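You operate a simulated robot arm through the tools that you are given. There is no shell and no other tool. Be economical: measure what you need, move in short steps, check, and stop when the job is done.

You are at the controls of a simulated robot arm. One attempt, no reset.

Task
Put the bag roll with the largest size on its label from the top of the hall cabinet on top of the teal box. Press the extra rinse button two times. Put the green boot from the counter over the washer on the counter over the hampers. Fetch the turned cedar block from the counter over the washer and stand it on top of the round pad. Push the soap drawer shut. Take the mesh bag and leave it on the mending bench. Fetch the detergent bottle from the shelf under the hampers and stand it on the counter over the washer. Do these in any order. Set down upright: green boot, turned cedar block, mesh bag, detergent bottle.

The check looks at the end state, three seconds after you hand in, the way a careful person would. Anything else that was tipped, shoved, dropped, spilled or broken makes it a failure.

Robot
A 7-joint arm with a two-finger parallel gripper on a trunk, on a base that drives. Base frame: it is fixed to the floor where the robot stands at the start and does not move with it; the origin is under the middle of the robot, x ahead of it, y to its left, z up. Units: m, rad, N and s.
With the tool pointing down near the work surface it reaches from about 0.12 to 0.5 m from the robot's upright axis, wherever it stands. Its first joint turns from -2.897 to 2.897 rad. Places, roughly: bag roll [0.75, 0, 0.75]; counter over the hampers [-1.2, -1.1, 0.9]; counter over the washer [-1.2, -0.4, 0.9]; detergent bottle [-1, -1.25, 0.25]; extra rinse button [-0.9, -0.2, 0.8]; green boot [-1, -0.25, 1]; mending bench [-1.2, 1.3, 0.9]; mesh bag (13x13x14 cm) [-1, -0.8, 0.2]; round pad (6x6x4 cm) [-1.1, -0.7, 0.9]; soap drawer [-0.9, -0.6, 0.8]; teal box [0.5, 0.25, 0.75]; turned cedar block (5x5x15 cm) [-1.2, -0.4, 1]. Payload 3.43 kg.
The TCP is the grasp point between the finger pads, 0.03 m short of the fingertips. In the tool frame z runs along the fingers and y along their closing line. Largest opening 0.094 m; finger width 0.028, thickness 0.01; the body of the gripper, 0.05 by 0.096 m, starts 0.055 m behind the TCP.
Orientation is that of the tool frame in the base frame, as a unit quaternion [x, y, z, w]. With the fingers straight down and closing along the base's y, the tool's x points along the base's -x, its y along +y and its z along -z.

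Tools
- The arm moves only by the tool apply_moves. Its argument "deltas" is a list of rows, each a list of 3 entries, a list of its own where there are three numbers: the shift along the tool's x, y, z in units of 25 mm (1.0 is 25 mm), then the turn, a rotation vector about the tool's x, y, z in units of 6 degrees (1.0 is 6 degrees), then the finger opening in m, from 0 to 0.094. In form: [[[x, y, z], [ax, ay, az], fingers], ...]. A call has 1 to 20 rows; each row shifts and turns the commanded pose from where the row before left it, along the tool's axes as they then stand. A call with a number of a shift or a turn outside -1 to 1 is refused whole. Each row takes 0.2 s and may step no farther than 0.05 m and 0.15 rad from the row before; otherwise, or with a gripper value out of range, the whole call is refused. Where a pose cannot be reached the arm comes as near as it can. A force on the tool above 40 N (or 10 N above the force at the start of the call, whichever is more), or a blocked arm, ends the call early, and 0.2 s more pass. The fingers move at their own pace (about 0.045 m/s each) and stop on an object; they squeeze with about 24 N. The grip force told is the motor's: it shows also when the fingers shut on nothing. Time passes only in rows, and 0.2 s behind the last, so rows that do not move let the fingers close. The reply holds the time, the measured pose of the TCP, the force on the tool along the base axes, the opening and the grip force, in the units named above and with some noise, with the torque about the TCP (base axes, N m) and any sound that the robot's microphone picked up.
- Cameras (640 x 400 px; columns grow to the right, rows downward): "scene" is now at [0.424, 0.1614, 1.3294]; the picture's right is [-0.97, 0.23, 0.00], its down [0.21, 0.91, -0.36] and it looks along [-0.08, -0.35, -0.93] (base axes); focal length 214 px, centre (320, 200). "wrist" rides on the gripper at [0.076, 0.014, -0.102] in the tool frame; the picture's right is [-0.18, 0.98, 0.00], its down [-0.75, -0.14, -0.64] and it looks along [-0.63, -0.12, 0.77] (tool axes); focal length 243 px, centre (320, 200). There is no depth. A picture from a camera that has moved, and an enlarged one, comes with that camera's place and axes in the base frame and with its lens. The place of the scene camera against the robot may be out by one fixed shift of up to 0.018 m in any direction.
- snapshot(camera): a new picture of that camera. The clock stands still meanwhile.
- slide_trunk(by): slides the trunk up (or, below 0, down) by that many m; the arm and the scene camera ride with it, the base frame stays. It gives what a move gives, with no picture.
- steer(legs): drives the robot by 1 to 6 legs, each [ahead, left, turn to the left] in m, m and rad, along the robot's own axes; the way and the turn of a leg run together, so that a leg with both is an arc; at most 1.5 m and 3.142 rad a leg. The arm and the cameras ride along, it lands a little off, and it stops where it bumps. It gives what a move gives.
- head_to(pan, tilt): turns the head with the scene camera to pan (to the left, within 1.798 rad either way) and tilt (down, from -0.506 to 1.204), counted from straight ahead of the robot. It gives what a move gives.
- zoom(camera, box): a new picture of the part [left, top, right, bottom] of that camera's present view, enlarged. The clock stands still meanwhile.
- job_done(): hands the job in; it is judged then, once.

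Work in short steps. Places have to be worked out from the pictures, the camera data and where the tool is seen: move nearer, look again, correct. Check each grasp and each placing, and mend what went wrong. You have 186 turns and 164 pictures in all, those below and enlarged ones among them. Open the gripper and draw the arm clear of the work before you hand the job in, unless the task says otherwise.

The tools are called after "Call:" as name(argument=value, ...) on one line, values as JSON. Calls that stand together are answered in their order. apply_moves: Moves the arm, as the interface text tells. Its arguments: {"type":"object","properties":{"deltas":{"type":"array"}},"required":["deltas"]} The other tools are called the same way: slide_trunk (by) slides the trunk up or down; steer (legs) drives the base; head_to (pan, tilt) turns the head that bears the scene camera; snapshot (camera) takes a picture; zoom (camera, box) takes an enlarged picture of a part of a camera's view; job_done () hands the job in.

At the start:

```text
time_s: 0.0
ee_pos: [-0.307, -0.1639, 1.264]
tool_rot: [-0.001, 1.0, 0.001, 0.001]
force: [0.1, 0.1, 0.1]
moment: [-0.01, -0.02, -0.03]
opening: 0.0939
grip_force: 0.1
trunk travel left (down, up): [-0.476, 0.014]
robot x, y, heading: [0.0016, -0.0006, 0.002]
head pan, tilt: [-1.799, 1.201]
```

scene: 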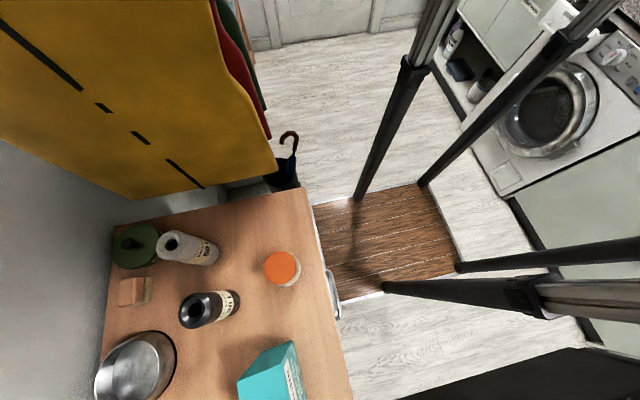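
wrist: 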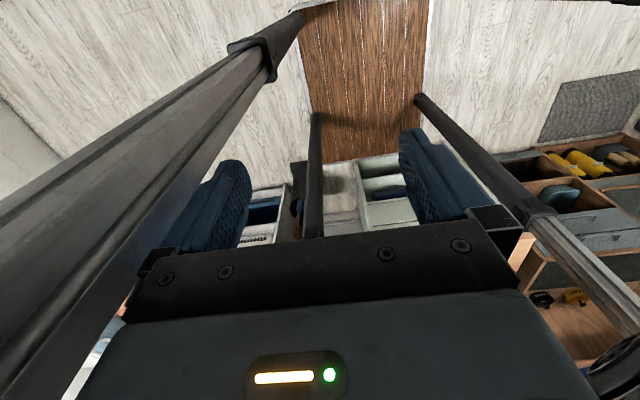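

I start by viewing the cabinet top: zoom on the rolls to read their labels, and turn the head ahead.

Call:
zoom(camera="scene", box=[90, 190, 350, 400])

Call:
head_to(pan=0, tilt=0.9)

Call:
snapshot(camera="scene")

```text
1.90 times, centred on (220, 295) of scene
camera zoom: at [0.424, 0.1614, 1.3294], right [-0.97, 0.23, 0.0], down [0.21, 0.91, -0.36], along [-0.08, -0.35, -0.93], focal length 408 px, centre (510, 19)
```

zoom: 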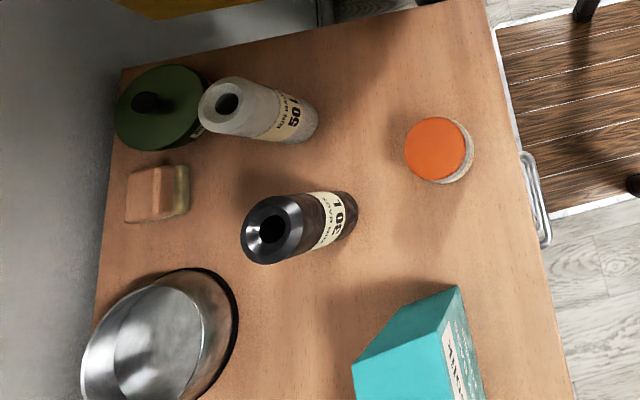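

```text
time_s: 1.8
ee_pos: [-0.3071, -0.1638, 1.2643]
tool_rot: [0.0, 1.0, 0.0, 0.0]
force: [0.5, -0.4, 0.9]
moment: [-0.05, 0.0, 0.01]
opening: 0.0939
grip_force: 0.0
trunk travel left (down, up): [-0.476, 0.014]
robot x, y, heading: [-0.0042, -0.002, 0.003]
head pan, tilt: [0.0, 0.901]
```

```text
160 pictures are left
camera scene: at [0.5122, 0.2158, 1.3492], right [0.0, -1.0, 0.0], down [-0.78, 0.0, -0.62], along [0.62, 0.0, -0.78], focal length 214 px, centre (320, 200)
```

scene: 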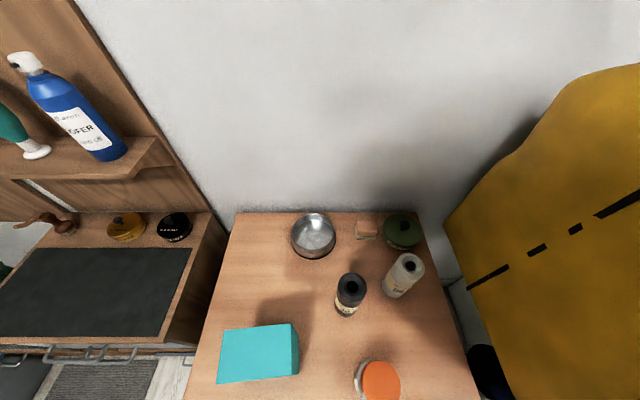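

The rolls' labels need a sharper view before choosing; I zoom in on both.

Call:
head_to(pan=-0.9, tilt=1.2)

Call:
snapshot(camera="scene")

Call:
zoom(camera="scene", box=[160, 100, 360, 225])

```text
time_s: 3.0
ee_pos: [-0.306, -0.1641, 1.2643]
tool_rot: [0.0, 1.0, 0.0, 0.0]
force: [-0.1, -0.6, -0.5]
moment: [-0.02, -0.01, 0.0]
opening: 0.0943
grip_force: 0.1
trunk travel left (down, up): [-0.476, 0.014]
robot x, y, heading: [0.001, -0.002, 0.006]
head pan, tilt: [-0.901, 1.201]
```

```text
159 pictures are left
camera scene: at [0.4715, 0.172, 1.3294], right [-0.78, -0.62, 0.0], down [-0.58, 0.73, -0.36], along [0.23, -0.28, -0.93], focal length 214 px, centre (320, 200)
```

scene: 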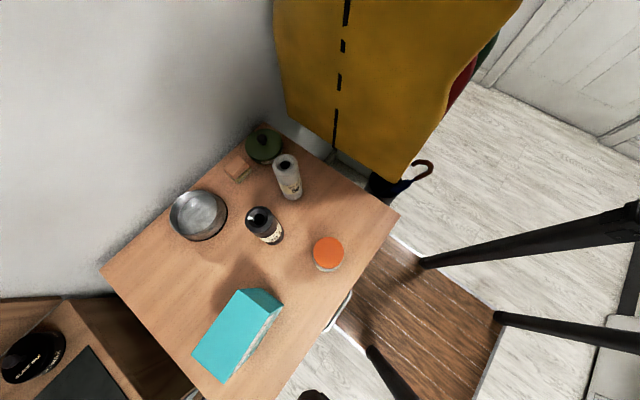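

```text
3.20 times, centred on (260, 162) of scene
camera zoom: at [0.4715, 0.172, 1.3294], right [-0.78, -0.62, 0.0], down [-0.58, 0.73, -0.36], along [0.23, -0.28, -0.93], focal length 686 px, centre (512, 320)
```

zoom: 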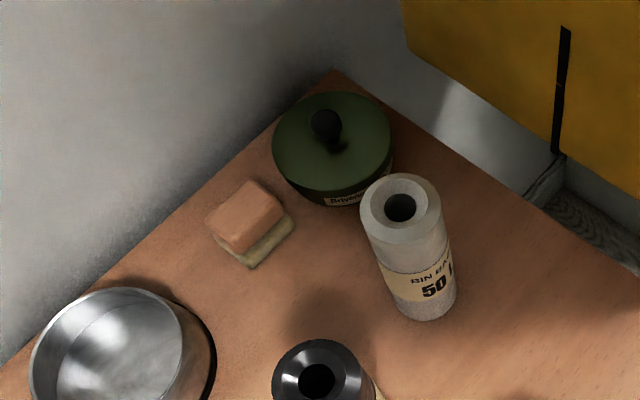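

Grey roll reads 50 L; check the black one.

Call:
zoom(camera="scene", box=[220, 190, 316, 250])

```text
6.67 times, centred on (268, 220) of scene
camera zoom: at [0.4715, 0.172, 1.3294], right [-0.78, -0.62, 0.0], down [-0.58, 0.73, -0.36], along [0.23, -0.28, -0.93], focal length 1430 px, centre (667, 67)
```

zoom: 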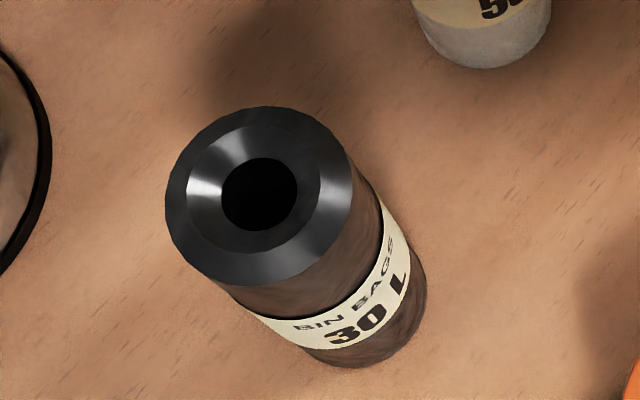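

The grey roll (50 L) is the target, near (0.71, 0, ~0.75). Now survey the room on both sides from here.

Call:
head_to(pan=-1.79, tilt=0.5)

Call:
snapshot(camera="scene")

Call:
head_to(pan=1.79, tilt=0.5)

Call:
snapshot(camera="scene")

```text
time_s: 4.2
ee_pos: [-0.3059, -0.165, 1.2638]
tool_rot: [0.0, 1.0, -0.001, 0.0]
force: [0.5, 0.4, -0.1]
moment: [-0.01, -0.01, -0.02]
opening: 0.0942
grip_force: 0.0
trunk travel left (down, up): [-0.476, 0.014]
robot x, y, heading: [-0.0032, 0.0018, 0.0]
head pan, tilt: [-1.791, 0.499]
```

```text
156 pictures are left
camera scene: at [0.417, 0.127, 1.3831], right [-0.98, 0.22, 0.0], down [0.1, 0.47, -0.88], along [-0.19, -0.86, -0.48], focal length 214 px, centre (320, 200)
```

scene: 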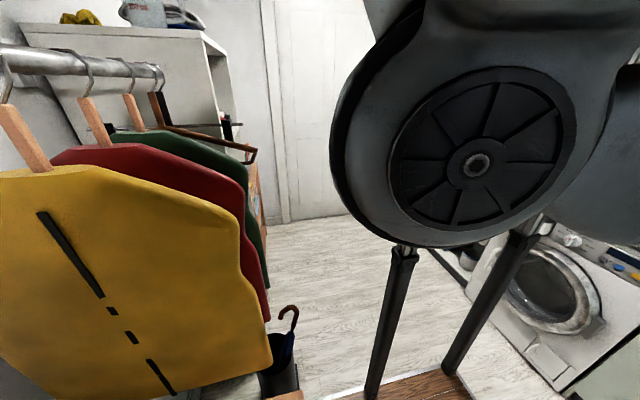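

```text
time_s: 7.2
ee_pos: [-0.306, -0.164, 1.2642]
tool_rot: [-0.001, 1.0, 0.0, 0.0]
force: [0.2, -0.4, -0.3]
moment: [-0.01, 0.01, -0.02]
opening: 0.0941
grip_force: 0.2
trunk travel left (down, up): [-0.476, 0.014]
robot x, y, heading: [0.0009, 0.0011, -0.002]
head pan, tilt: [1.791, 0.499]
```

```text
155 pictures are left
camera scene: at [0.4169, 0.3046, 1.3831], right [0.98, 0.22, 0.0], down [0.1, -0.47, -0.88], along [-0.19, 0.86, -0.48], focal length 214 px, centre (320, 200)
```

scene: 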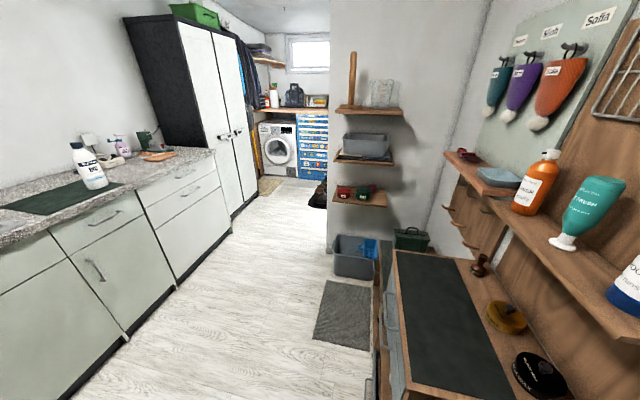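

The arm points backward; I swing it round over the right side (tool turning with it) to the front at constant height.

Call:
apply_moves(deltas=[[[-0.564, -0.959, 0], [0, 0, -0.764], 0.094], [[-0.564, -0.959, 0], [0, 0, -0.764], 0.094], [[-0.564, -0.959, 0], [0, 0, -0.764], 0.094], [[-0.564, -0.959, 0], [0, 0, -0.764], 0.094], [[-0.564, -0.959, 0], [0, 0, -0.764], 0.094], [[-0.564, -0.959, 0], [0, 0, -0.764], 0.094], [[-0.564, -0.959, 0], [0, 0, -0.764], 0.094], [[-0.564, -0.959, 0], [0, 0, -0.764], 0.094], [[-0.564, -0.959, 0], [0, 0, -0.764], 0.094], [[-0.564, -0.959, 0], [0, 0, -0.764], 0.094], [[-0.564, -0.959, 0], [0, 0, -0.764], 0.094], [[-0.564, -0.959, 0], [0, 0, -0.764], 0.094], [[-0.564, -0.959, 0], [0, 0, -0.764], 0.094], [[-0.564, -0.959, 0], [0, 0, -0.764], 0.094], [[-0.564, -0.959, 0], [0, 0, -0.764], 0.094], [[-0.564, -0.959, 0], [0, 0, -0.764], 0.094], [[-0.564, -0.959, 0], [0, 0, -0.764], 0.094]])

Call:
head_to(pan=-1.2, tilt=0.6)

Call:
snapshot(camera="scene")

```text
time_s: 7.7
ee_pos: [-0.2922, -0.1861, 1.2641]
tool_rot: [-0.038, 0.999, 0.003, 0.0]
force: [0.5, 3.3, -0.7]
moment: [-0.35, 0.12, 0.01]
opening: 0.0941
grip_force: 0.1
trunk travel left (down, up): [-0.476, 0.014]
robot x, y, heading: [-0.0004, -0.0002, 0.005]
head pan, tilt: [1.791, 0.499]
stopped in row 2: the force on the tool passed its limit at 63 N (the readings are from after the stop); the commanded pose is now the measured one
```

```text
time_s: 10.3
ee_pos: [-0.2926, -0.1862, 1.2644]
tool_rot: [-0.039, 0.999, 0.001, -0.001]
force: [-0.9, 11.3, 0.1]
moment: [-1.23, -0.17, -0.32]
opening: 0.0942
grip_force: 0.0
trunk travel left (down, up): [-0.476, 0.014]
robot x, y, heading: [0.0017, -0.0013, 0.001]
head pan, tilt: [-1.201, 0.6]
```

```text
154 pictures are left
camera scene: at [0.4687, 0.1334, 1.374], right [-0.93, -0.36, 0.0], down [-0.2, 0.53, -0.83], along [0.3, -0.77, -0.56], focal length 214 px, centre (320, 200)
```

scene: 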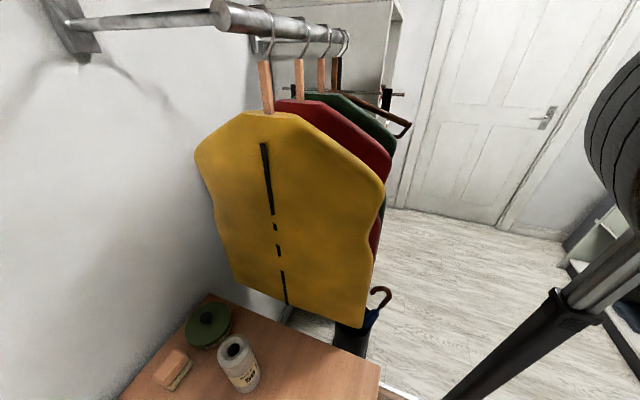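

Contact with about 11 N toward -y remains: the gripper seems to bear against a robot post. I look at the robot's own structure before moving further.

Call:
snapshot(camera="wrist")

Call:
head_to(pan=-1.798, tilt=0.0)

Call:
snapshot(camera="scene")

Call:
head_to(pan=1.798, tilt=1.0)

Call:
snapshot(camera="scene")

```text
153 pictures are left
camera wrist: at [-0.3698, -0.1768, 1.3663], right [0.11, 0.99, 0.0], down [0.76, -0.08, 0.64], along [0.64, -0.07, -0.77], focal length 243 px, centre (320, 200)
```

wrist: 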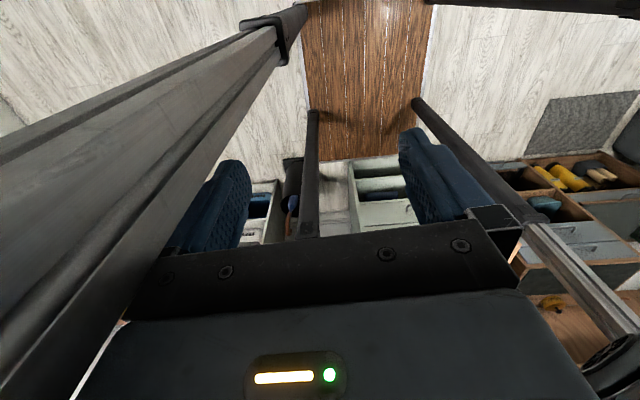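

```text
time_s: 11.3
ee_pos: [-0.2926, -0.185, 1.2639]
tool_rot: [-0.038, 0.999, 0.002, 0.0]
force: [-0.7, 14.3, 0.1]
moment: [-1.45, -0.14, -0.39]
opening: 0.094
grip_force: 0.0
trunk travel left (down, up): [-0.476, 0.014]
robot x, y, heading: [0.0006, 0.0035, 0.002]
head pan, tilt: [-1.798, 0.0]
```

```text
152 pictures are left
camera scene: at [0.4166, 0.128, 1.4292], right [-0.97, 0.22, 0.0], down [0.0, 0.0, -1.0], along [-0.22, -0.97, 0.0], focal length 214 px, centre (320, 200)
```

scene: 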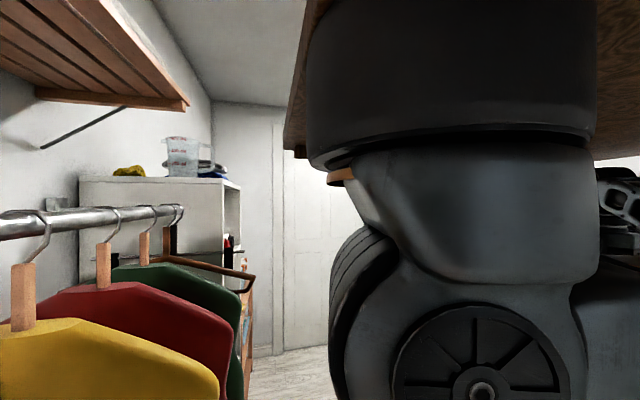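

```text
time_s: 14.3
ee_pos: [-0.2926, -0.1865, 1.2644]
tool_rot: [-0.039, 0.999, 0.002, 0.0]
force: [-0.6, 18.2, -0.1]
moment: [-1.89, 0.02, -0.38]
opening: 0.0939
grip_force: 0.0
trunk travel left (down, up): [-0.476, 0.014]
robot x, y, heading: [0.0025, -0.0011, 0.0]
head pan, tilt: [1.798, 1.0]
```

```text
151 pictures are left
camera scene: at [0.4211, 0.2837, 1.342], right [0.97, 0.22, 0.0], down [0.19, -0.82, -0.54], along [-0.12, 0.53, -0.84], focal length 214 px, centre (320, 200)
```

scene: 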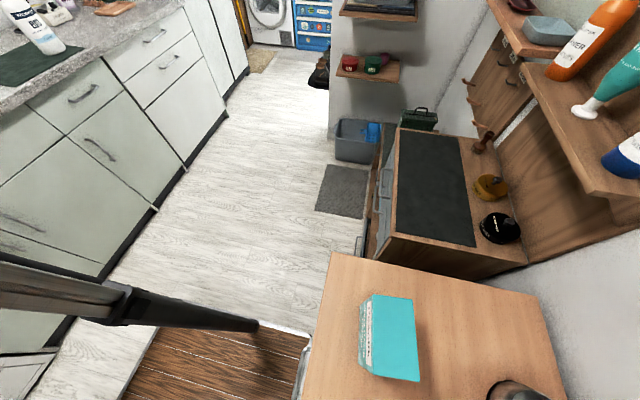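

The arm hangs from the top plate, axis near (0.27, 0), and the gripper leans on a rear post. Relieve toward +y, then lower within the cage.

Call:
apply_moves(deltas=[[[0, 1, 0], [0, 0, 0], 0.094], [[0, 0.8, 0], [0, 0, 0], 0.094], [[-0.3, 0, 1], [0, 0, 0], 0.06], [[-0.3, 0, 1], [0, 0, 0], 0.04], [[-0.3, 0, 1], [0, 0, 0], 0.02], [[-0.3, 0, 1], [0, 0, 0], 0.02], [[-0.3, 0, 1], [0, 0, 0], 0.02], [[-0.3, 0, 1], [0, 0, 0], 0.02], [[-0.3, 0, 1], [0, 0, 0], 0.02], [[-0.3, 0, 1], [0, 0, 0], 0.02], [[-0.3, 0, 1], [0, 0, 0], 0.02], [[-0.3, 0, 1], [0, 0, 0], 0.02]])

Call:
snapshot(camera="wrist")

```text
time_s: 16.9
ee_pos: [-0.2207, -0.1353, 1.0138]
tool_rot: [-0.038, 0.999, 0.002, -0.001]
force: [0.4, -0.2, 0.0]
moment: [-0.01, 0.02, -0.05]
opening: 0.0199
grip_force: 0.2
trunk travel left (down, up): [-0.476, 0.014]
robot x, y, heading: [0.0001, -0.0, -0.001]
head pan, tilt: [1.798, 1.0]
```

```text
150 pictures are left
camera wrist: at [-0.2983, -0.1261, 1.1167], right [0.11, 0.99, 0.0], down [0.76, -0.08, 0.64], along [0.64, -0.07, -0.77], focal length 243 px, centre (320, 200)
```

wrist: 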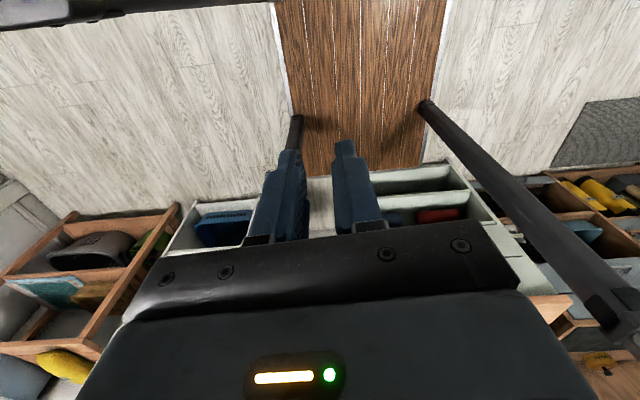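

Free now. Retract toward the arm axis along +x, drifting to the centre.

Call:
apply_moves(deltas=[[[-1, 0.3, 0], [0, 0, 0], 0.02], [[-1, 0.3, 0], [0, 0, 0], 0.02], [[-1, 0.3, 0], [0, 0, 0], 0.02], [[-1, 0.3, 0], [0, 0, 0], 0.02], [[-1, 0.3, 0], [0, 0, 0], 0.02], [[-1, 0.3, 0], [0, 0, 0], 0.02], [[-1, 0.3, 0], [0, 0, 0], 0.02], [[-1, 0.3, 0], [0, 0, 0], 0.02], [[-1, 0.3, 0], [0, 0, 0], 0.02]])

Call:
head_to(pan=-1.798, tilt=0.5)

Call:
snapshot(camera="scene")

```text
time_s: 18.6
ee_pos: [-0.0272, -0.1245, 1.0113]
tool_rot: [-0.115, 0.993, -0.005, 0.005]
force: [-0.5, -0.2, -0.5]
moment: [-0.04, -0.02, 0.0]
opening: 0.0197
grip_force: 0.1
trunk travel left (down, up): [-0.476, 0.014]
robot x, y, heading: [0.0002, -0.0009, 0.004]
head pan, tilt: [1.798, 1.0]
stopped in row 8: the arm was blocked; the commanded pose is now the measured one
```

```text
time_s: 21.6
ee_pos: [-0.0265, -0.1245, 1.012]
tool_rot: [-0.117, 0.993, -0.006, 0.005]
force: [0.9, -0.3, 0.6]
moment: [-0.01, -0.01, -0.01]
opening: 0.02
grip_force: 0.1
trunk travel left (down, up): [-0.476, 0.014]
robot x, y, heading: [-0.0024, -0.0012, -0.003]
head pan, tilt: [-1.798, 0.499]
```

```text
149 pictures are left
camera scene: at [0.4163, 0.1271, 1.3831], right [-0.97, 0.22, 0.0], down [0.11, 0.47, -0.88], along [-0.2, -0.86, -0.48], focal length 214 px, centre (320, 200)
```

scene: 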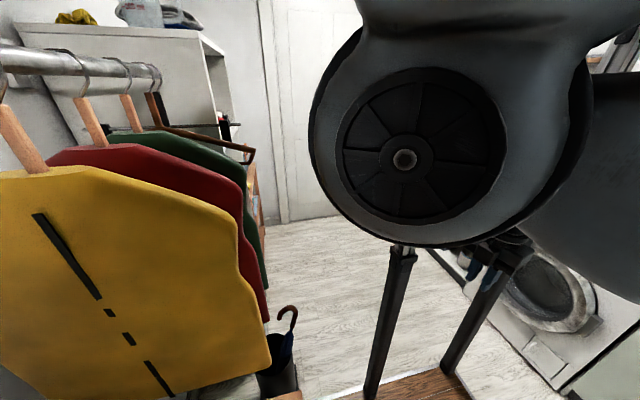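

Blocked likely by joint 1's limit. Spiral inward while swinging counter-clockwise.

Call:
apply_moves(deltas=[[[-0.67, -0.38, 0], [0, 0, -0.4], 0.02], [[-0.67, -0.38, 0], [0, 0, -0.4], 0.02], [[-0.67, -0.38, 0], [0, 0, -0.45], 0.02], [[-0.67, -0.38, 0], [0, 0, -0.45], 0.02], [[-0.67, -0.38, 0], [0, 0, -0.5], 0.02], [[-0.5, -0.5, 0], [0, 0, -0.6], 0.02]])

```text
time_s: 23.0
ee_pos: [0.0833, -0.1484, 1.0131]
tool_rot: [-0.259, 0.966, -0.006, 0.004]
force: [0.7, 0.2, 0.6]
moment: [-0.02, 0.0, 0.01]
opening: 0.0199
grip_force: 0.1
trunk travel left (down, up): [-0.476, 0.014]
robot x, y, heading: [-0.0015, 0.0, -0.001]
head pan, tilt: [-1.798, 0.499]
```

Clear. Continue the swing at r≈0.24 round to the front.

Call:
apply_moves(deltas=[[[-0.19, -0.94, 0], [0, 0, -0.955], 0.02], [[-0.19, -0.94, 0], [0, 0, -0.955], 0.02], [[-0.19, -0.94, 0], [0, 0, -0.955], 0.02], [[-0.19, -0.94, 0], [0, 0, -0.955], 0.02], [[-0.19, -0.94, 0], [0, 0, -0.955], 0.02], [[-0.19, -0.94, 0], [0, 0, -0.955], 0.02], [[-0.19, -0.94, 0], [0, 0, -0.955], 0.02], [[-0.19, -0.94, 0], [0, 0, -0.955], 0.02], [[-0.19, -0.94, 0], [0, 0, -0.955], 0.02], [[-0.19, -0.94, 0], [0, 0, -0.955], 0.02]])

```text
time_s: 23.7
ee_pos: [0.1207, -0.1832, 1.014]
tool_rot: [-0.358, 0.934, 0.0, 0.001]
force: [-3.0, 15.4, 4.1]
moment: [-2.0, -0.16, -1.12]
opening: 0.02
grip_force: 0.1
trunk travel left (down, up): [-0.476, 0.014]
robot x, y, heading: [0.0024, 0.0013, -0.004]
head pan, tilt: [-1.798, 0.499]
stopped in row 3: the force on the tool passed its limit at 110 N (the readings are from after the stop); the commanded pose is now the measured one
```

The outward wrist camera probably touches the front-right post. Pull inward 6 cm, then swing on at a smaller radius.

Call:
apply_moves(deltas=[[[-0.8, 0.3, 0], [0, 0, 0], 0.02], [[-1, 0.1, 0], [0, 0, 0], 0.02], [[-0.9, 0, 0], [0, 0, 0], 0.02], [[-0.15, -0.7, 0], [0, 0, -0.955], 0.02], [[-0.15, -0.7, 0], [0, 0, -0.955], 0.02], [[-0.15, -0.7, 0], [0, 0, -0.955], 0.02], [[-0.15, -0.7, 0], [0, 0, -0.955], 0.02], [[-0.15, -0.7, 0], [0, 0, -0.955], 0.02], [[-0.15, -0.7, 0], [0, 0, -0.955], 0.02], [[-0.15, -0.7, 0], [0, 0, -0.955], 0.02]])

```text
time_s: 24.7
ee_pos: [0.1363, -0.1695, 0.9822]
tool_rot: [-0.387, 0.922, 0.006, -0.001]
force: [-1.0, 11.2, 3.7]
moment: [-1.52, 0.14, -0.93]
opening: 0.02
grip_force: 0.0
out of reach, approached as far as the arm can: row 1, 2, 3, 5
trunk travel left (down, up): [-0.476, 0.014]
robot x, y, heading: [-0.0004, -0.0011, -0.003]
head pan, tilt: [-1.798, 0.499]
stopped in row 5: the force on the tool passed its limit at 111 N (the readings are from after the stop); the commanded pose is now the measured one
```

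Inward reach is limited at this height. Back off a little and go lower (z≈0.8), where the inner reach is better; then look.

Call:
apply_moves(deltas=[[[0, 1, 0], [0, 0, 0], 0.02], [[0, 0.6, 0.5], [0, 0, 0], 0.02], [[0, 0, 1], [0, 0, 0], 0.02], [[0, 0, 1], [0, 0, 0], 0.02], [[0, 0, 1], [0, 0, 0], 0.02], [[0, 0, 1], [0, 0, 0], 0.02], [[0, 0, 1], [0, 0, 0], 0.02], [[0, 0, 1], [0, 0, 0], 0.02], [[0, 0, 1], [0, 0, 0], 0.02]])

Call:
snapshot(camera="wrist")

```text
time_s: 26.7
ee_pos: [0.1068, -0.139, 0.794]
tool_rot: [-0.387, 0.922, 0.005, -0.002]
force: [-0.1, -0.9, 0.3]
moment: [-0.04, 0.01, -0.01]
opening: 0.02
grip_force: 0.1
trunk travel left (down, up): [-0.476, 0.014]
robot x, y, heading: [-0.0007, -0.0004, -0.003]
head pan, tilt: [-1.798, 0.499]
```

```text
148 pictures are left
camera wrist: at [0.0444, -0.1841, 0.8971], right [-0.57, 0.82, 0.01], down [0.63, 0.43, 0.64], along [0.52, 0.37, -0.77], focal length 243 px, centre (320, 200)
```

wrist: 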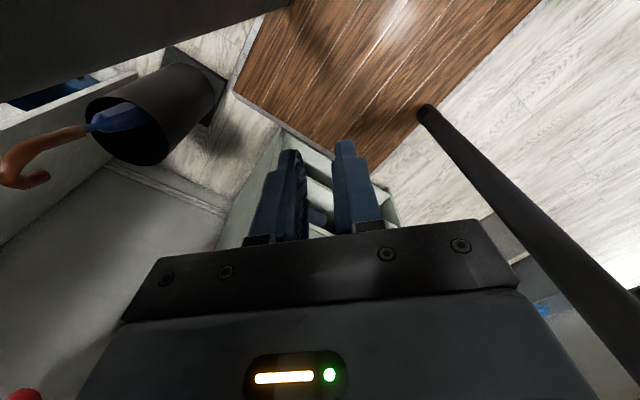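

The post lies to the left in view. Pull inward at this lower height to r≈0.13.

Call:
apply_moves(deltas=[[[-1, 0.1, 0], [0, 0, 0], 0.02], [[-1, 0.1, 0], [0, 0, 0], 0.02], [[-1, 0.1, 0], [0, 0, 0], 0.02]])

Call:
snapshot(camera="wrist")

```text
time_s: 27.5
ee_pos: [0.1542, -0.0812, 0.7946]
tool_rot: [-0.387, 0.922, 0.006, 0.0]
force: [-0.2, -0.1, 0.4]
moment: [0.01, 0.0, 0.0]
opening: 0.02
grip_force: 0.0
trunk travel left (down, up): [-0.476, 0.014]
robot x, y, heading: [-0.0046, 0.0003, 0.004]
head pan, tilt: [-1.798, 0.499]
```

```text
147 pictures are left
camera wrist: at [0.0911, -0.1249, 0.8974], right [-0.57, 0.82, 0.01], down [0.63, 0.43, 0.64], along [0.52, 0.37, -0.77], focal length 243 px, centre (320, 200)
```

wrist: 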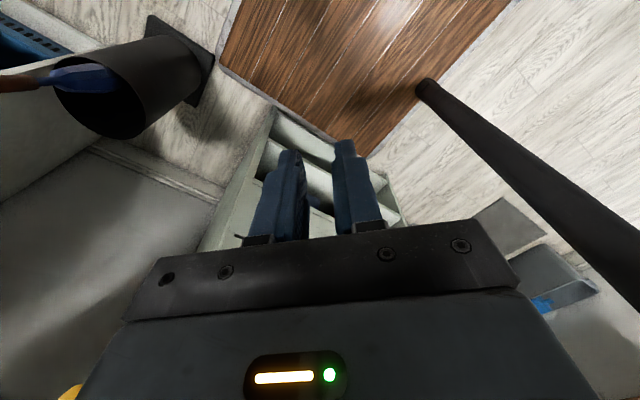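

Inside the post now. Swing at r≈0.14 past the post to azimuth about -1.3.

Call:
apply_moves(deltas=[[[0.08, -0.6, 0], [0, 0, -1], 0.02], [[0.08, -0.6, 0], [0, 0, -1], 0.02], [[0.08, -0.6, 0], [0, 0, -1], 0.02], [[0.08, -0.6, 0], [0, 0, -1], 0.02], [[0.08, -0.6, 0], [0, 0, -1], 0.02], [[0.08, -0.6, 0], [0, 0, -1], 0.02], [[0.08, -0.6, 0], [0, 0, -1], 0.02], [[0.08, -0.6, 0], [0, 0, -1], 0.02], [[0.08, -0.6, 0], [0, 0, -1], 0.02], [[0.08, -0.6, 0], [0, 0, -1], 0.02], [[0.08, -0.6, 0], [0, 0, -1], 0.02]])

Call:
snapshot(camera="scene")

```text
time_s: 29.5
ee_pos: [0.2305, -0.1282, 0.7944]
tool_rot: [-0.685, 0.728, 0.013, -0.002]
force: [-0.4, -0.6, -0.2]
moment: [-0.01, 0.01, -0.02]
opening: 0.0202
grip_force: 0.0
trunk travel left (down, up): [-0.476, 0.014]
robot x, y, heading: [0.0021, -0.0012, -0.002]
head pan, tilt: [-1.798, 0.499]
stopped in row 9: the arm was blocked; the commanded pose is now the measured one
```

```text
146 pictures are left
camera scene: at [0.4162, 0.127, 1.3831], right [-0.97, 0.22, 0.0], down [0.11, 0.47, -0.88], along [-0.2, -0.86, -0.48], focal length 214 px, centre (320, 200)
```

scene: 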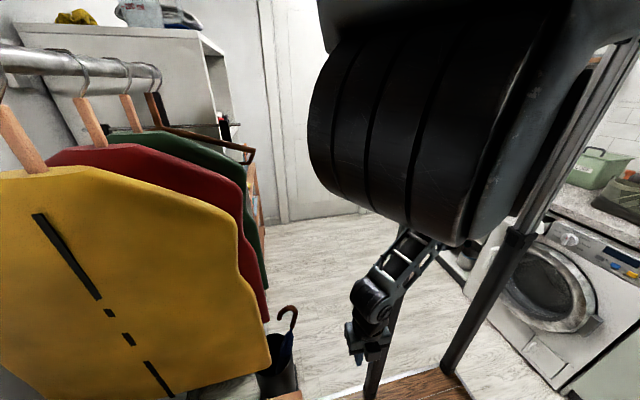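

Probably the elbow meets the post. Lowering the hand straightens the arm and draws the elbow in: back off slightly, go down 0.2, then swing on.

Call:
apply_moves(deltas=[[[0, 0.6, 0.3], [0, 0, 1], 0.02], [[0, 0, 1], [0, 0, 0], 0.02], [[0, 0, 1], [0, 0, 0], 0.02], [[0, 0, 1], [0, 0, 0], 0.02], [[0, 0, 1], [0, 0, 0], 0.02], [[0, 0, 1], [0, 0, 0], 0.02], [[0, 0, 1], [0, 0, 0], 0.02], [[0, 0, 1], [0, 0, 0], 0.02], [[0, 0, 1], [0, 0, 0], 0.02]])

Call:
snapshot(camera="scene")

Call:
snapshot(camera="wrist")

```text
time_s: 31.7
ee_pos: [0.1833, -0.121, 0.5909]
tool_rot: [-0.6, 0.8, 0.015, -0.011]
force: [0.1, 0.5, 0.3]
moment: [0.01, 0.01, 0.02]
opening: 0.02
grip_force: 0.0
trunk travel left (down, up): [-0.476, 0.014]
robot x, y, heading: [0.0011, 0.0034, -0.0]
head pan, tilt: [-1.798, 0.499]
stopped in row 9: the arm was blocked; the commanded pose is now the measured one
```

```text
145 pictures are left
camera scene: at [0.4163, 0.127, 1.3831], right [-0.97, 0.22, 0.0], down [0.11, 0.47, -0.88], along [-0.2, -0.86, -0.48], focal length 214 px, centre (320, 200)
```

scene: 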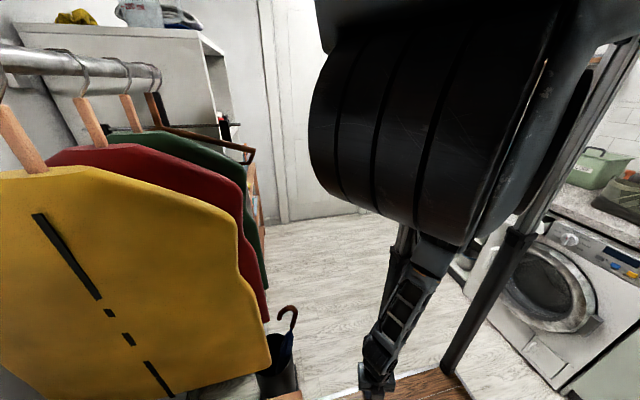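

```text
144 pictures are left
camera wrist: at [0.1516, -0.189, 0.6935], right [-0.89, 0.45, 0.04], down [0.37, 0.68, 0.63], along [0.26, 0.58, -0.77], focal length 243 px, centre (320, 200)
```

wrist: 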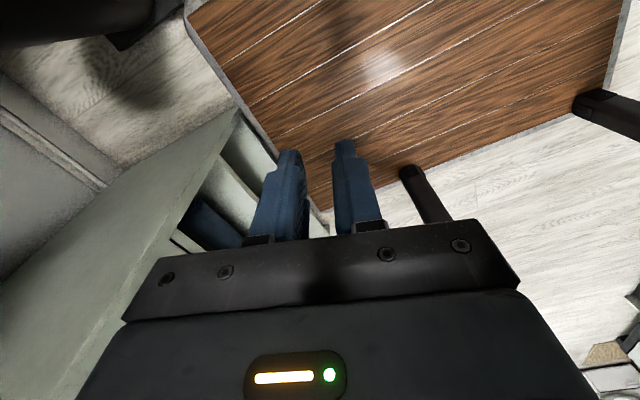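

I need to know where the arm is mounted and what blocks it; look upward to the right at the mount.

Call:
head_to(pan=-1.798, tilt=-0.3)

Call:
snapshot(camera="scene")

Call:
head_to(pan=1.798, tilt=-0.1)

Call:
snapshot(camera="scene")

```text
time_s: 32.8
ee_pos: [0.1834, -0.1217, 0.5904]
tool_rot: [-0.601, 0.799, 0.013, -0.013]
force: [-0.5, 0.3, 0.2]
moment: [-0.03, 0.01, -0.03]
opening: 0.0198
grip_force: 0.0
trunk travel left (down, up): [-0.476, 0.014]
robot x, y, heading: [0.0026, 0.0007, 0.004]
head pan, tilt: [-1.798, -0.3]
```

```text
143 pictures are left
camera scene: at [0.4191, 0.139, 1.4547], right [-0.97, 0.22, 0.0], down [-0.07, -0.29, -0.96], along [-0.21, -0.93, 0.29], focal length 214 px, centre (320, 200)
```

scene: 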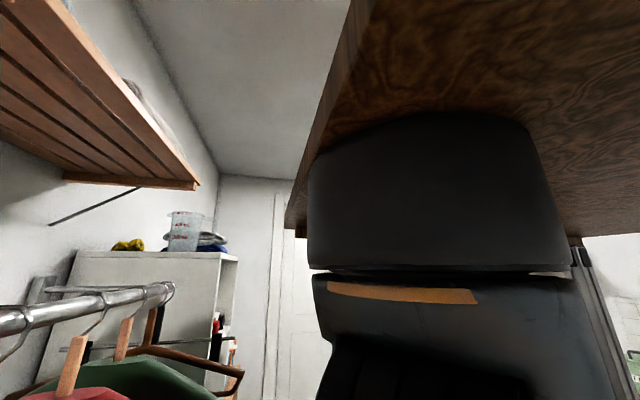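

```text
time_s: 35.8
ee_pos: [0.1837, -0.1212, 0.5903]
tool_rot: [-0.6, 0.799, 0.014, -0.013]
force: [-0.3, -0.2, 0.4]
moment: [0.03, 0.01, 0.0]
opening: 0.0196
grip_force: 0.1
trunk travel left (down, up): [-0.476, 0.014]
robot x, y, heading: [-0.0027, 0.0019, 0.004]
head pan, tilt: [1.798, -0.099]
```

```text
142 pictures are left
camera scene: at [0.4172, 0.3005, 1.4381], right [0.97, 0.22, 0.0], down [-0.02, 0.1, -1.0], along [-0.22, 0.97, 0.1], focal length 214 px, centre (320, 200)
```

scene: 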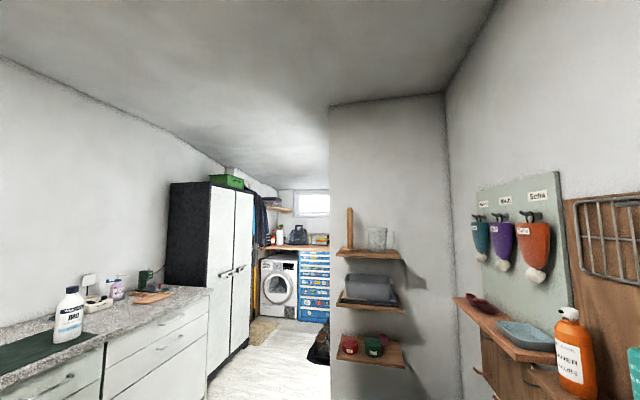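

The arm is mounted near (0.3, 0) under the plate; folded, its elbow swings out on the side opposite the hand, probably into the head mast. I back off clockwise, then lower the hand well down to straighten the arm.

Call:
apply_moves(deltas=[[[0.04, 0.77, 0], [0, 0, 1], 0.02], [[0.04, 0.77, 0], [0, 0, 1], 0.02], [[0.04, 0.77, 0], [0, 0, 1], 0.02], [[0, 0, 1], [0, 0, 0], 0.02], [[0, 0, 1], [0, 0, 0], 0.02], [[0, 0, 1], [0, 0, 0], 0.02], [[0, 0, 1], [0, 0, 0], 0.02], [[0, 0, 1], [0, 0, 0], 0.02], [[0, 0, 1], [0, 0, 0], 0.02], [[0, 0, 1], [0, 0, 0], 0.02]])

```text
time_s: 38.0
ee_pos: [0.1201, -0.1039, 0.4182]
tool_rot: [-0.469, 0.883, 0.012, -0.016]
force: [-1.2, -0.6, 0.8]
moment: [0.15, -0.12, -0.02]
opening: 0.0199
grip_force: 0.2
trunk travel left (down, up): [-0.476, 0.014]
robot x, y, heading: [0.0018, 0.0008, 0.002]
head pan, tilt: [1.798, -0.099]
```

Lowering worked. Now swing counter-clockwise with the arm straightened.

Call:
apply_moves(deltas=[[[0.31, -0.74, 0.2], [0, 0, -0.955], 0.02], [[0.31, -0.74, 0.2], [0, 0, -0.955], 0.02], [[0.31, -0.74, 0.2], [0, 0, -0.955], 0.02], [[0.31, -0.74, 0.2], [0, 0, -0.955], 0.02], [[0.31, -0.74, 0.2], [0, 0, -0.955], 0.02], [[0.31, -0.74, 0], [0, 0, -0.955], 0.02], [[0.31, -0.74, 0], [0, 0, -0.955], 0.02], [[0.31, -0.74, 0], [0, 0, -0.955], 0.02], [[0.31, -0.74, 0], [0, 0, -0.955], 0.02], [[0.31, -0.74, 0], [0, 0, -0.955], 0.02]])

Call:
head_to(pan=-1.798, tilt=0.6)

Call:
snapshot(camera="scene")

```text
time_s: 40.2
ee_pos: [0.3597, -0.1333, 0.4078]
tool_rot: [0.831, -0.556, -0.027, 0.002]
force: [22.0, 5.3, 0.3]
moment: [-0.51, 1.73, 0.05]
opening: 0.0198
grip_force: 0.0
out of reach, approached as far as the arm can: row 1, 2, 3, 4, 5, 7, 8, 9, 10
trunk travel left (down, up): [-0.476, 0.014]
robot x, y, heading: [-0.0054, -0.0092, -0.013]
head pan, tilt: [1.798, -0.099]
```

```text
time_s: 43.2
ee_pos: [0.4076, -0.1533, 0.413]
tool_rot: [0.833, -0.553, -0.001, 0.008]
force: [-0.8, 0.0, -0.5]
moment: [0.03, 0.01, 0.01]
opening: 0.0201
grip_force: 0.1
trunk travel left (down, up): [-0.476, 0.014]
robot x, y, heading: [0.0003, -0.0035, 0.002]
head pan, tilt: [-1.798, 0.6]
```

```text
141 pictures are left
camera scene: at [0.4175, 0.1225, 1.3746], right [-0.97, 0.22, 0.0], down [0.13, 0.55, -0.82], along [-0.19, -0.8, -0.57], focal length 214 px, centre (320, 200)
```

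scene: 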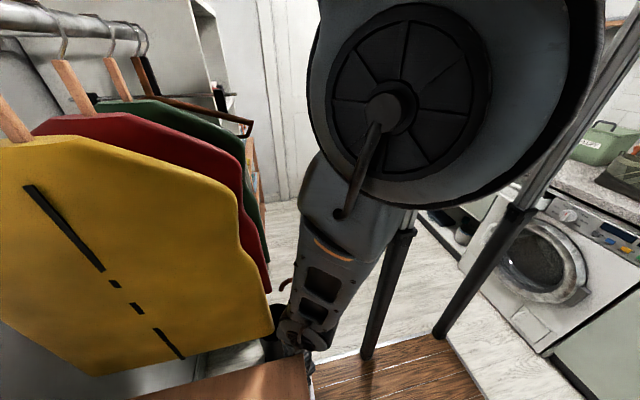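

The hand jumped on to (0.41, -0.15, 0.41), near the umbrella stand and cabinet side. Check with the wrist camera.

Call:
snapshot(camera="wrist")

Call:
zoom(camera="scene", box=[180, 250, 380, 400])

```text
140 pictures are left
camera wrist: at [0.4241, -0.227, 0.5155], right [-0.98, -0.21, 0.01], down [-0.16, 0.76, 0.63], along [-0.15, 0.62, -0.77], focal length 243 px, centre (320, 200)
```

wrist: 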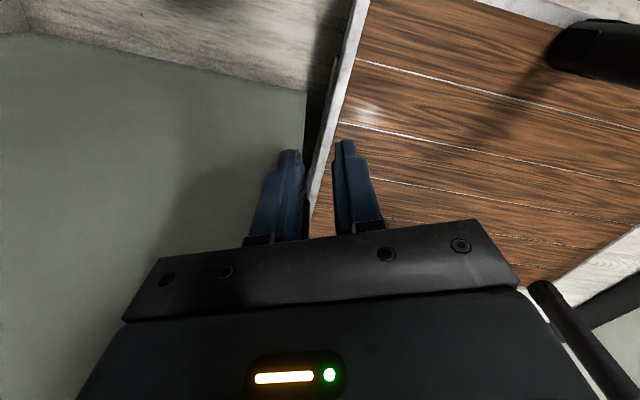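

```text
2.67 times, centred on (280, 325) of scene
camera zoom: at [0.4175, 0.1225, 1.3746], right [-0.97, 0.22, 0.0], down [0.13, 0.55, -0.82], along [-0.19, -0.8, -0.57], focal length 572 px, centre (427, -133)
```

zoom: 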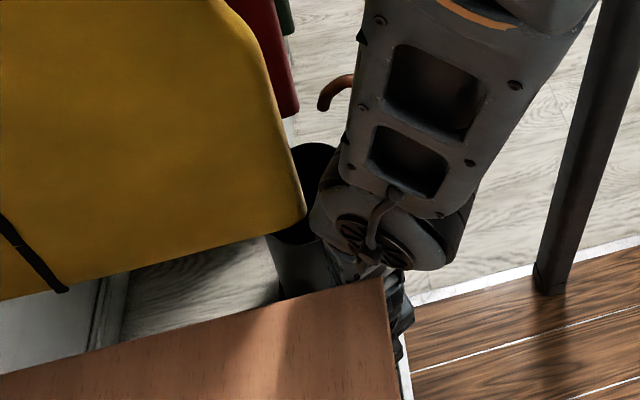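

Nothing is toppled; the hand sits at the cabinet's right front corner, beside the umbrella stand. Move it 8 cm back (-x), then raise.

Call:
apply_moves(deltas=[[[-0.3, 0.74, 0], [0, 0, 0], 0.02], [[-0.3, 0.74, 0], [0, 0, 0], 0.02], [[-0.3, 0.74, 0], [0, 0, 0], 0.02], [[-0.3, 0.74, 0], [0, 0, 0], 0.02], [[0, 0, -1], [0, 0, 0], 0.02], [[0, 0, -1], [0, 0, 0], 0.02], [[0, 0, -1], [0, 0, 0], 0.02], [[0, 0, -1], [0, 0, 0], 0.02], [[0, 0, -1], [0, 0, 0], 0.02], [[0, 0, -1], [0, 0, 0], 0.02], [[0, 0, -1], [0, 0, 0], 0.02], [[0, 0, -1], [0, 0, 0], 0.02], [[0, 0, -1], [0, 0, 0], 0.02], [[0, 0, -1], [0, 0, 0], 0.02], [[0, 0, -1], [0, 0, 0], 0.02], [[0, 0, -1], [0, 0, 0], 0.02]])

Call:
snapshot(camera="scene")

```text
time_s: 46.6
ee_pos: [0.3172, -0.1321, 0.71]
tool_rot: [0.835, -0.55, -0.017, 0.007]
force: [-0.7, -0.2, -0.3]
moment: [0.01, -0.03, 0.01]
opening: 0.0199
grip_force: 0.0
trunk travel left (down, up): [-0.476, 0.014]
robot x, y, heading: [-0.0025, -0.0009, -0.002]
head pan, tilt: [-1.798, 0.6]
```

```text
138 pictures are left
camera scene: at [0.417, 0.1295, 1.3739], right [-0.97, 0.22, 0.0], down [0.13, 0.55, -0.83], along [-0.19, -0.8, -0.56], focal length 214 px, centre (320, 200)
```

scene: 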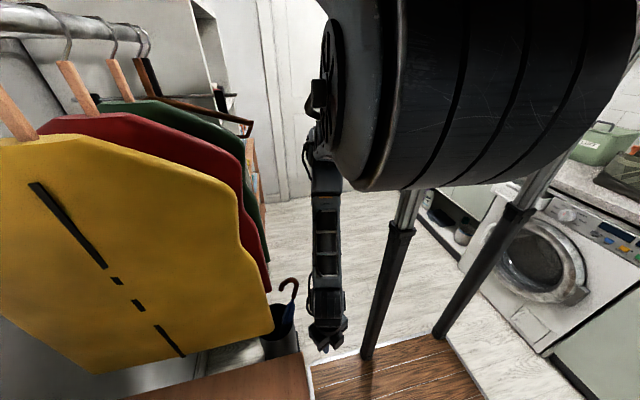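

Well clear. Raise to about 0.9 and then swing to the front, turning the tool with it.

Call:
apply_moves(deltas=[[[0, 0, -1], [0, 0, 0], 0.02], [[0, 0, -1], [0, 0, 0], 0.02], [[0, 0, -1], [0, 0, 0], 0.02], [[0, 0, -1], [0, 0, 0], 0.02], [[0, 0, -1], [0, 0, 0], 0.02], [[0, 0, -1], [0, 0, 0], 0.02], [[0, 0, -1], [0, 0, 0], 0.02], [[0, 0, -1], [0, 0, 0], 0.02], [[0, -0.7, -0.3], [0, 0, -0.955], 0.02], [[0, -0.7, -0.3], [0, 0, -0.955], 0.02], [[0, -0.7, -0.3], [0, 0, -0.955], 0.02], [[0, -0.7, -0.3], [0, 0, -0.955], 0.02], [[0, -0.7, -0.3], [0, 0, -0.955], 0.02], [[0, -0.7, -0.3], [0, 0, -0.955], 0.02]])

Call:
snapshot(camera="scene")

```text
time_s: 49.6
ee_pos: [0.4216, -0.0951, 0.905]
tool_rot: [0.96, -0.279, -0.018, 0.001]
force: [0.1, 0.7, 0.7]
moment: [0.0, 0.01, -0.03]
opening: 0.0201
grip_force: 0.1
out of reach, approached as far as the arm can: row 8, 9, 10, 11, 12, 13, 14
trunk travel left (down, up): [-0.476, 0.014]
robot x, y, heading: [-0.0025, 0.0009, -0.001]
head pan, tilt: [-1.798, 0.6]
```

```text
137 pictures are left
camera scene: at [0.4166, 0.1294, 1.3741], right [-0.97, 0.23, 0.0], down [0.13, 0.55, -0.83], along [-0.19, -0.8, -0.56], focal length 214 px, centre (320, 200)
```

scene: 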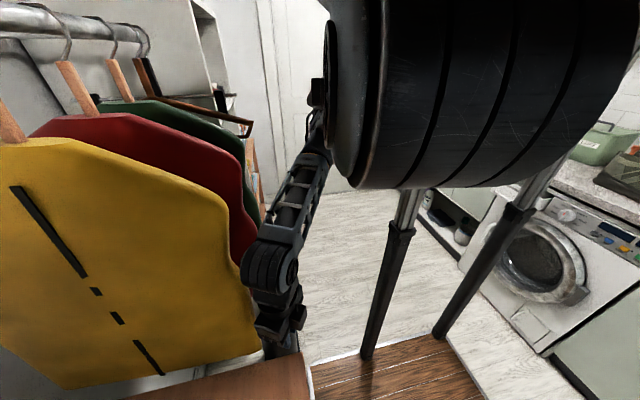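

The yellow coat looks nudged by the hand; move straight away from it (+y) and look again.

Call:
apply_moves(deltas=[[[-0.43, -0.67, 0], [0, 0, 0], 0.02], [[-0.43, -0.67, 0], [0, 0, 0], 0.02], [[-0.43, -0.67, 0], [0, 0, -0.955], 0.02], [[-0.3, -0.74, 0], [0, 0, -0.955], 0.02], [[-0.2, -0.77, -0.5], [0, 0, -0.955], 0.02], [[0, 0, -1], [0, 0, -0.955], 0.02], [[0, 0, -1], [0, 0, -0.955], 0.02]])

Call:
head_to(pan=-1.0, tilt=0.9)

Call:
snapshot(camera="scene")

```text
time_s: 51.2
ee_pos: [0.4606, -0.0, 0.9084]
tool_rot: [0.999, -0.033, -0.018, -0.003]
force: [-0.5, -1.4, -0.6]
moment: [0.07, 0.03, -0.04]
opening: 0.0199
grip_force: 0.0
out of reach, approached as far as the arm can: row 1, 2, 3, 5, 6, 7
trunk travel left (down, up): [-0.476, 0.014]
robot x, y, heading: [-0.0033, 0.0013, -0.003]
head pan, tilt: [-1.798, 0.6]
```

```text
time_s: 52.3
ee_pos: [0.4613, -0.0013, 0.9087]
tool_rot: [0.999, -0.033, -0.019, -0.003]
force: [0.2, -0.5, -0.5]
moment: [0.1, -0.05, -0.08]
opening: 0.0201
grip_force: 0.0
trunk travel left (down, up): [-0.476, 0.014]
robot x, y, heading: [-0.0045, -0.0017, -0.004]
head pan, tilt: [-1.0, 0.901]
```

```text
136 pictures are left
camera scene: at [0.4775, 0.152, 1.3493], right [-0.84, -0.54, 0.0], down [-0.42, 0.66, -0.62], along [0.34, -0.52, -0.78], focal length 214 px, centre (320, 200)
```

scene: 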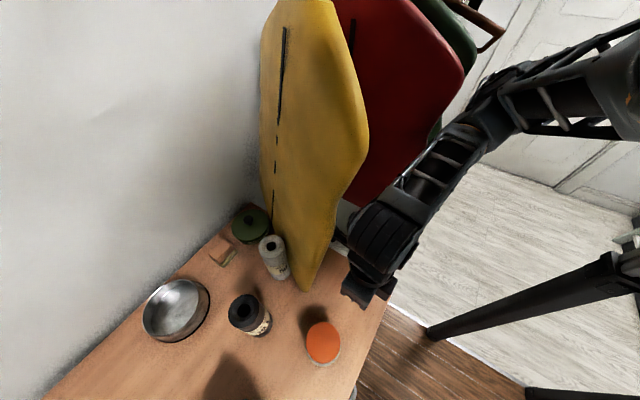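

The yellow coat has swung out over the cabinet. Wait a moment to see whether it swings back.

Call:
apply_moves(deltas=[[[0, 0, 0], [0, 0, 0], 0.02], [[0, 0, 0], [0, 0, 0], 0.02], [[0, 0, 0], [0, 0, 0], 0.02], [[0, 0, 0], [0, 0, 0], 0.02], [[0, 0, 0], [0, 0, 0], 0.02], [[0, 0, 0], [0, 0, 0], 0.02], [[0, 0, 0], [0, 0, 0], 0.02], [[0, 0, 0], [0, 0, 0], 0.02], [[0, 0, 0], [0, 0, 0], 0.02], [[0, 0, 0], [0, 0, 0], 0.02]])

Call:
snapshot(camera="scene")

Call:
snapshot(camera="wrist")

```text
time_s: 54.5
ee_pos: [0.4619, 0.0009, 0.9091]
tool_rot: [0.999, -0.034, -0.018, -0.004]
force: [-0.9, -0.7, 0.2]
moment: [0.09, -0.04, -0.05]
opening: 0.0201
grip_force: 0.1
trunk travel left (down, up): [-0.476, 0.014]
robot x, y, heading: [-0.0011, 0.0005, 0.002]
head pan, tilt: [-1.0, 0.901]
```

```text
135 pictures are left
camera scene: at [0.4775, 0.1521, 1.3492], right [-0.84, -0.54, 0.0], down [-0.42, 0.66, -0.62], along [0.34, -0.52, -0.78], focal length 214 px, centre (320, 200)
```

scene: 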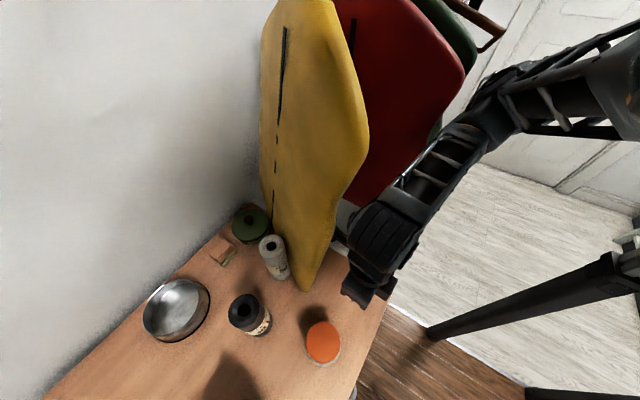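

```text
134 pictures are left
camera wrist: at [0.5399, -0.0192, 1.0083], right [-0.25, -0.97, 0.0], down [-0.72, 0.19, 0.67], along [-0.65, 0.16, -0.74], focal length 243 px, centre (320, 200)
```

wrist: 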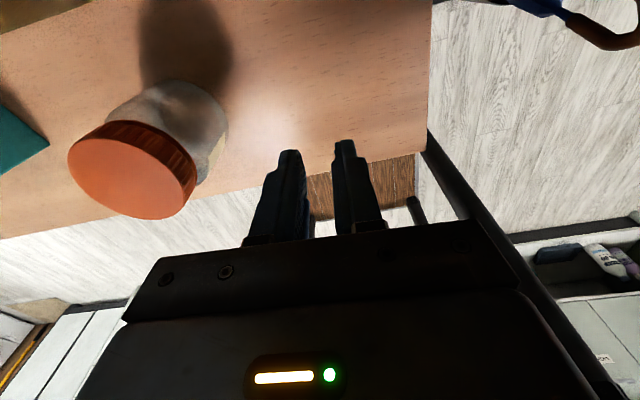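

The coat stays turned, perhaps held by the hand. Back the robot off 0.2 m to free it.

Call:
steer(legs=[[-0.2, 0, 0]])

Call:
snapshot(camera="scene")

```text
time_s: 56.1
ee_pos: [0.2619, -0.0024, 0.9086]
tool_rot: [0.999, -0.033, -0.018, -0.004]
force: [-0.4, 0.4, -0.3]
moment: [-0.03, 0.05, 0.01]
opening: 0.02
grip_force: 0.0
trunk travel left (down, up): [-0.476, 0.014]
robot x, y, heading: [-0.205, 0.0002, 0.0]
head pan, tilt: [-1.0, 0.901]
```

```text
133 pictures are left
camera scene: at [0.2773, 0.1516, 1.3492], right [-0.84, -0.54, 0.0], down [-0.42, 0.66, -0.62], along [0.33, -0.52, -0.78], focal length 214 px, centre (320, 200)
```

scene: 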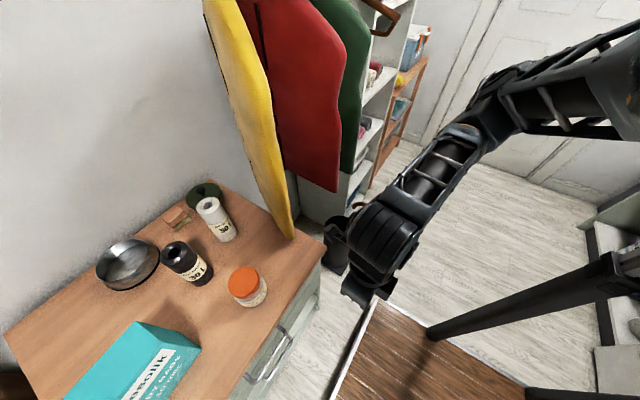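

The coat edge has come back from y≈0.07 to about 0.0 (originally ≈ -0.08, bottom at z≈0.95). Check whether it is still settling.

Call:
apply_moves(deltas=[[[0, 0, 0], [0, 0, 0], 0.02], [[0, 0, 0], [0, 0, 0], 0.02], [[0, 0, 0], [0, 0, 0], 0.02], [[0, 0, 0], [0, 0, 0], 0.02], [[0, 0, 0], [0, 0, 0], 0.02], [[0, 0, 0], [0, 0, 0], 0.02], [[0, 0, 0], [0, 0, 0], 0.02], [[0, 0, 0], [0, 0, 0], 0.02], [[0, 0, 0], [0, 0, 0], 0.02], [[0, 0, 0], [0, 0, 0], 0.02], [[0, 0, 0], [0, 0, 0], 0.02], [[0, 0, 0], [0, 0, 0], 0.02], [[0, 0, 0], [0, 0, 0], 0.02], [[0, 0, 0], [0, 0, 0], 0.02], [[0, 0, 0], [0, 0, 0], 0.02]])

Call:
head_to(pan=-0.9, tilt=0.4)

Call:
snapshot(camera="scene")

```text
time_s: 59.3
ee_pos: [0.2607, -0.0003, 0.908]
tool_rot: [0.999, -0.034, -0.019, -0.002]
force: [1.1, 0.0, 1.0]
moment: [0.03, 0.0, 0.02]
opening: 0.0202
grip_force: 0.1
trunk travel left (down, up): [-0.476, 0.014]
robot x, y, heading: [-0.2022, -0.0038, -0.007]
head pan, tilt: [-1.0, 0.901]
```

```text
time_s: 60.3
ee_pos: [0.2613, -0.0009, 0.9091]
tool_rot: [0.999, -0.034, -0.019, -0.003]
force: [0.3, -0.7, 0.4]
moment: [0.01, 0.02, 0.02]
opening: 0.02
grip_force: 0.0
trunk travel left (down, up): [-0.476, 0.014]
robot x, y, heading: [-0.201, 0.0042, -0.002]
head pan, tilt: [-0.901, 0.4]
```

```text
132 pictures are left
camera scene: at [0.2939, 0.1426, 1.3922], right [-0.78, -0.62, 0.0], down [-0.24, 0.31, -0.92], along [0.57, -0.72, -0.39], focal length 214 px, centre (320, 200)
```

scene: 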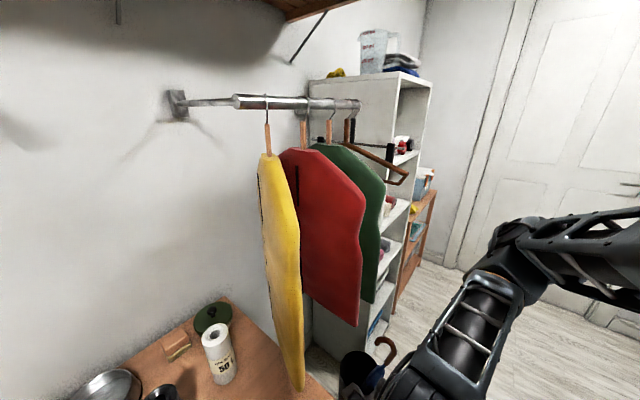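

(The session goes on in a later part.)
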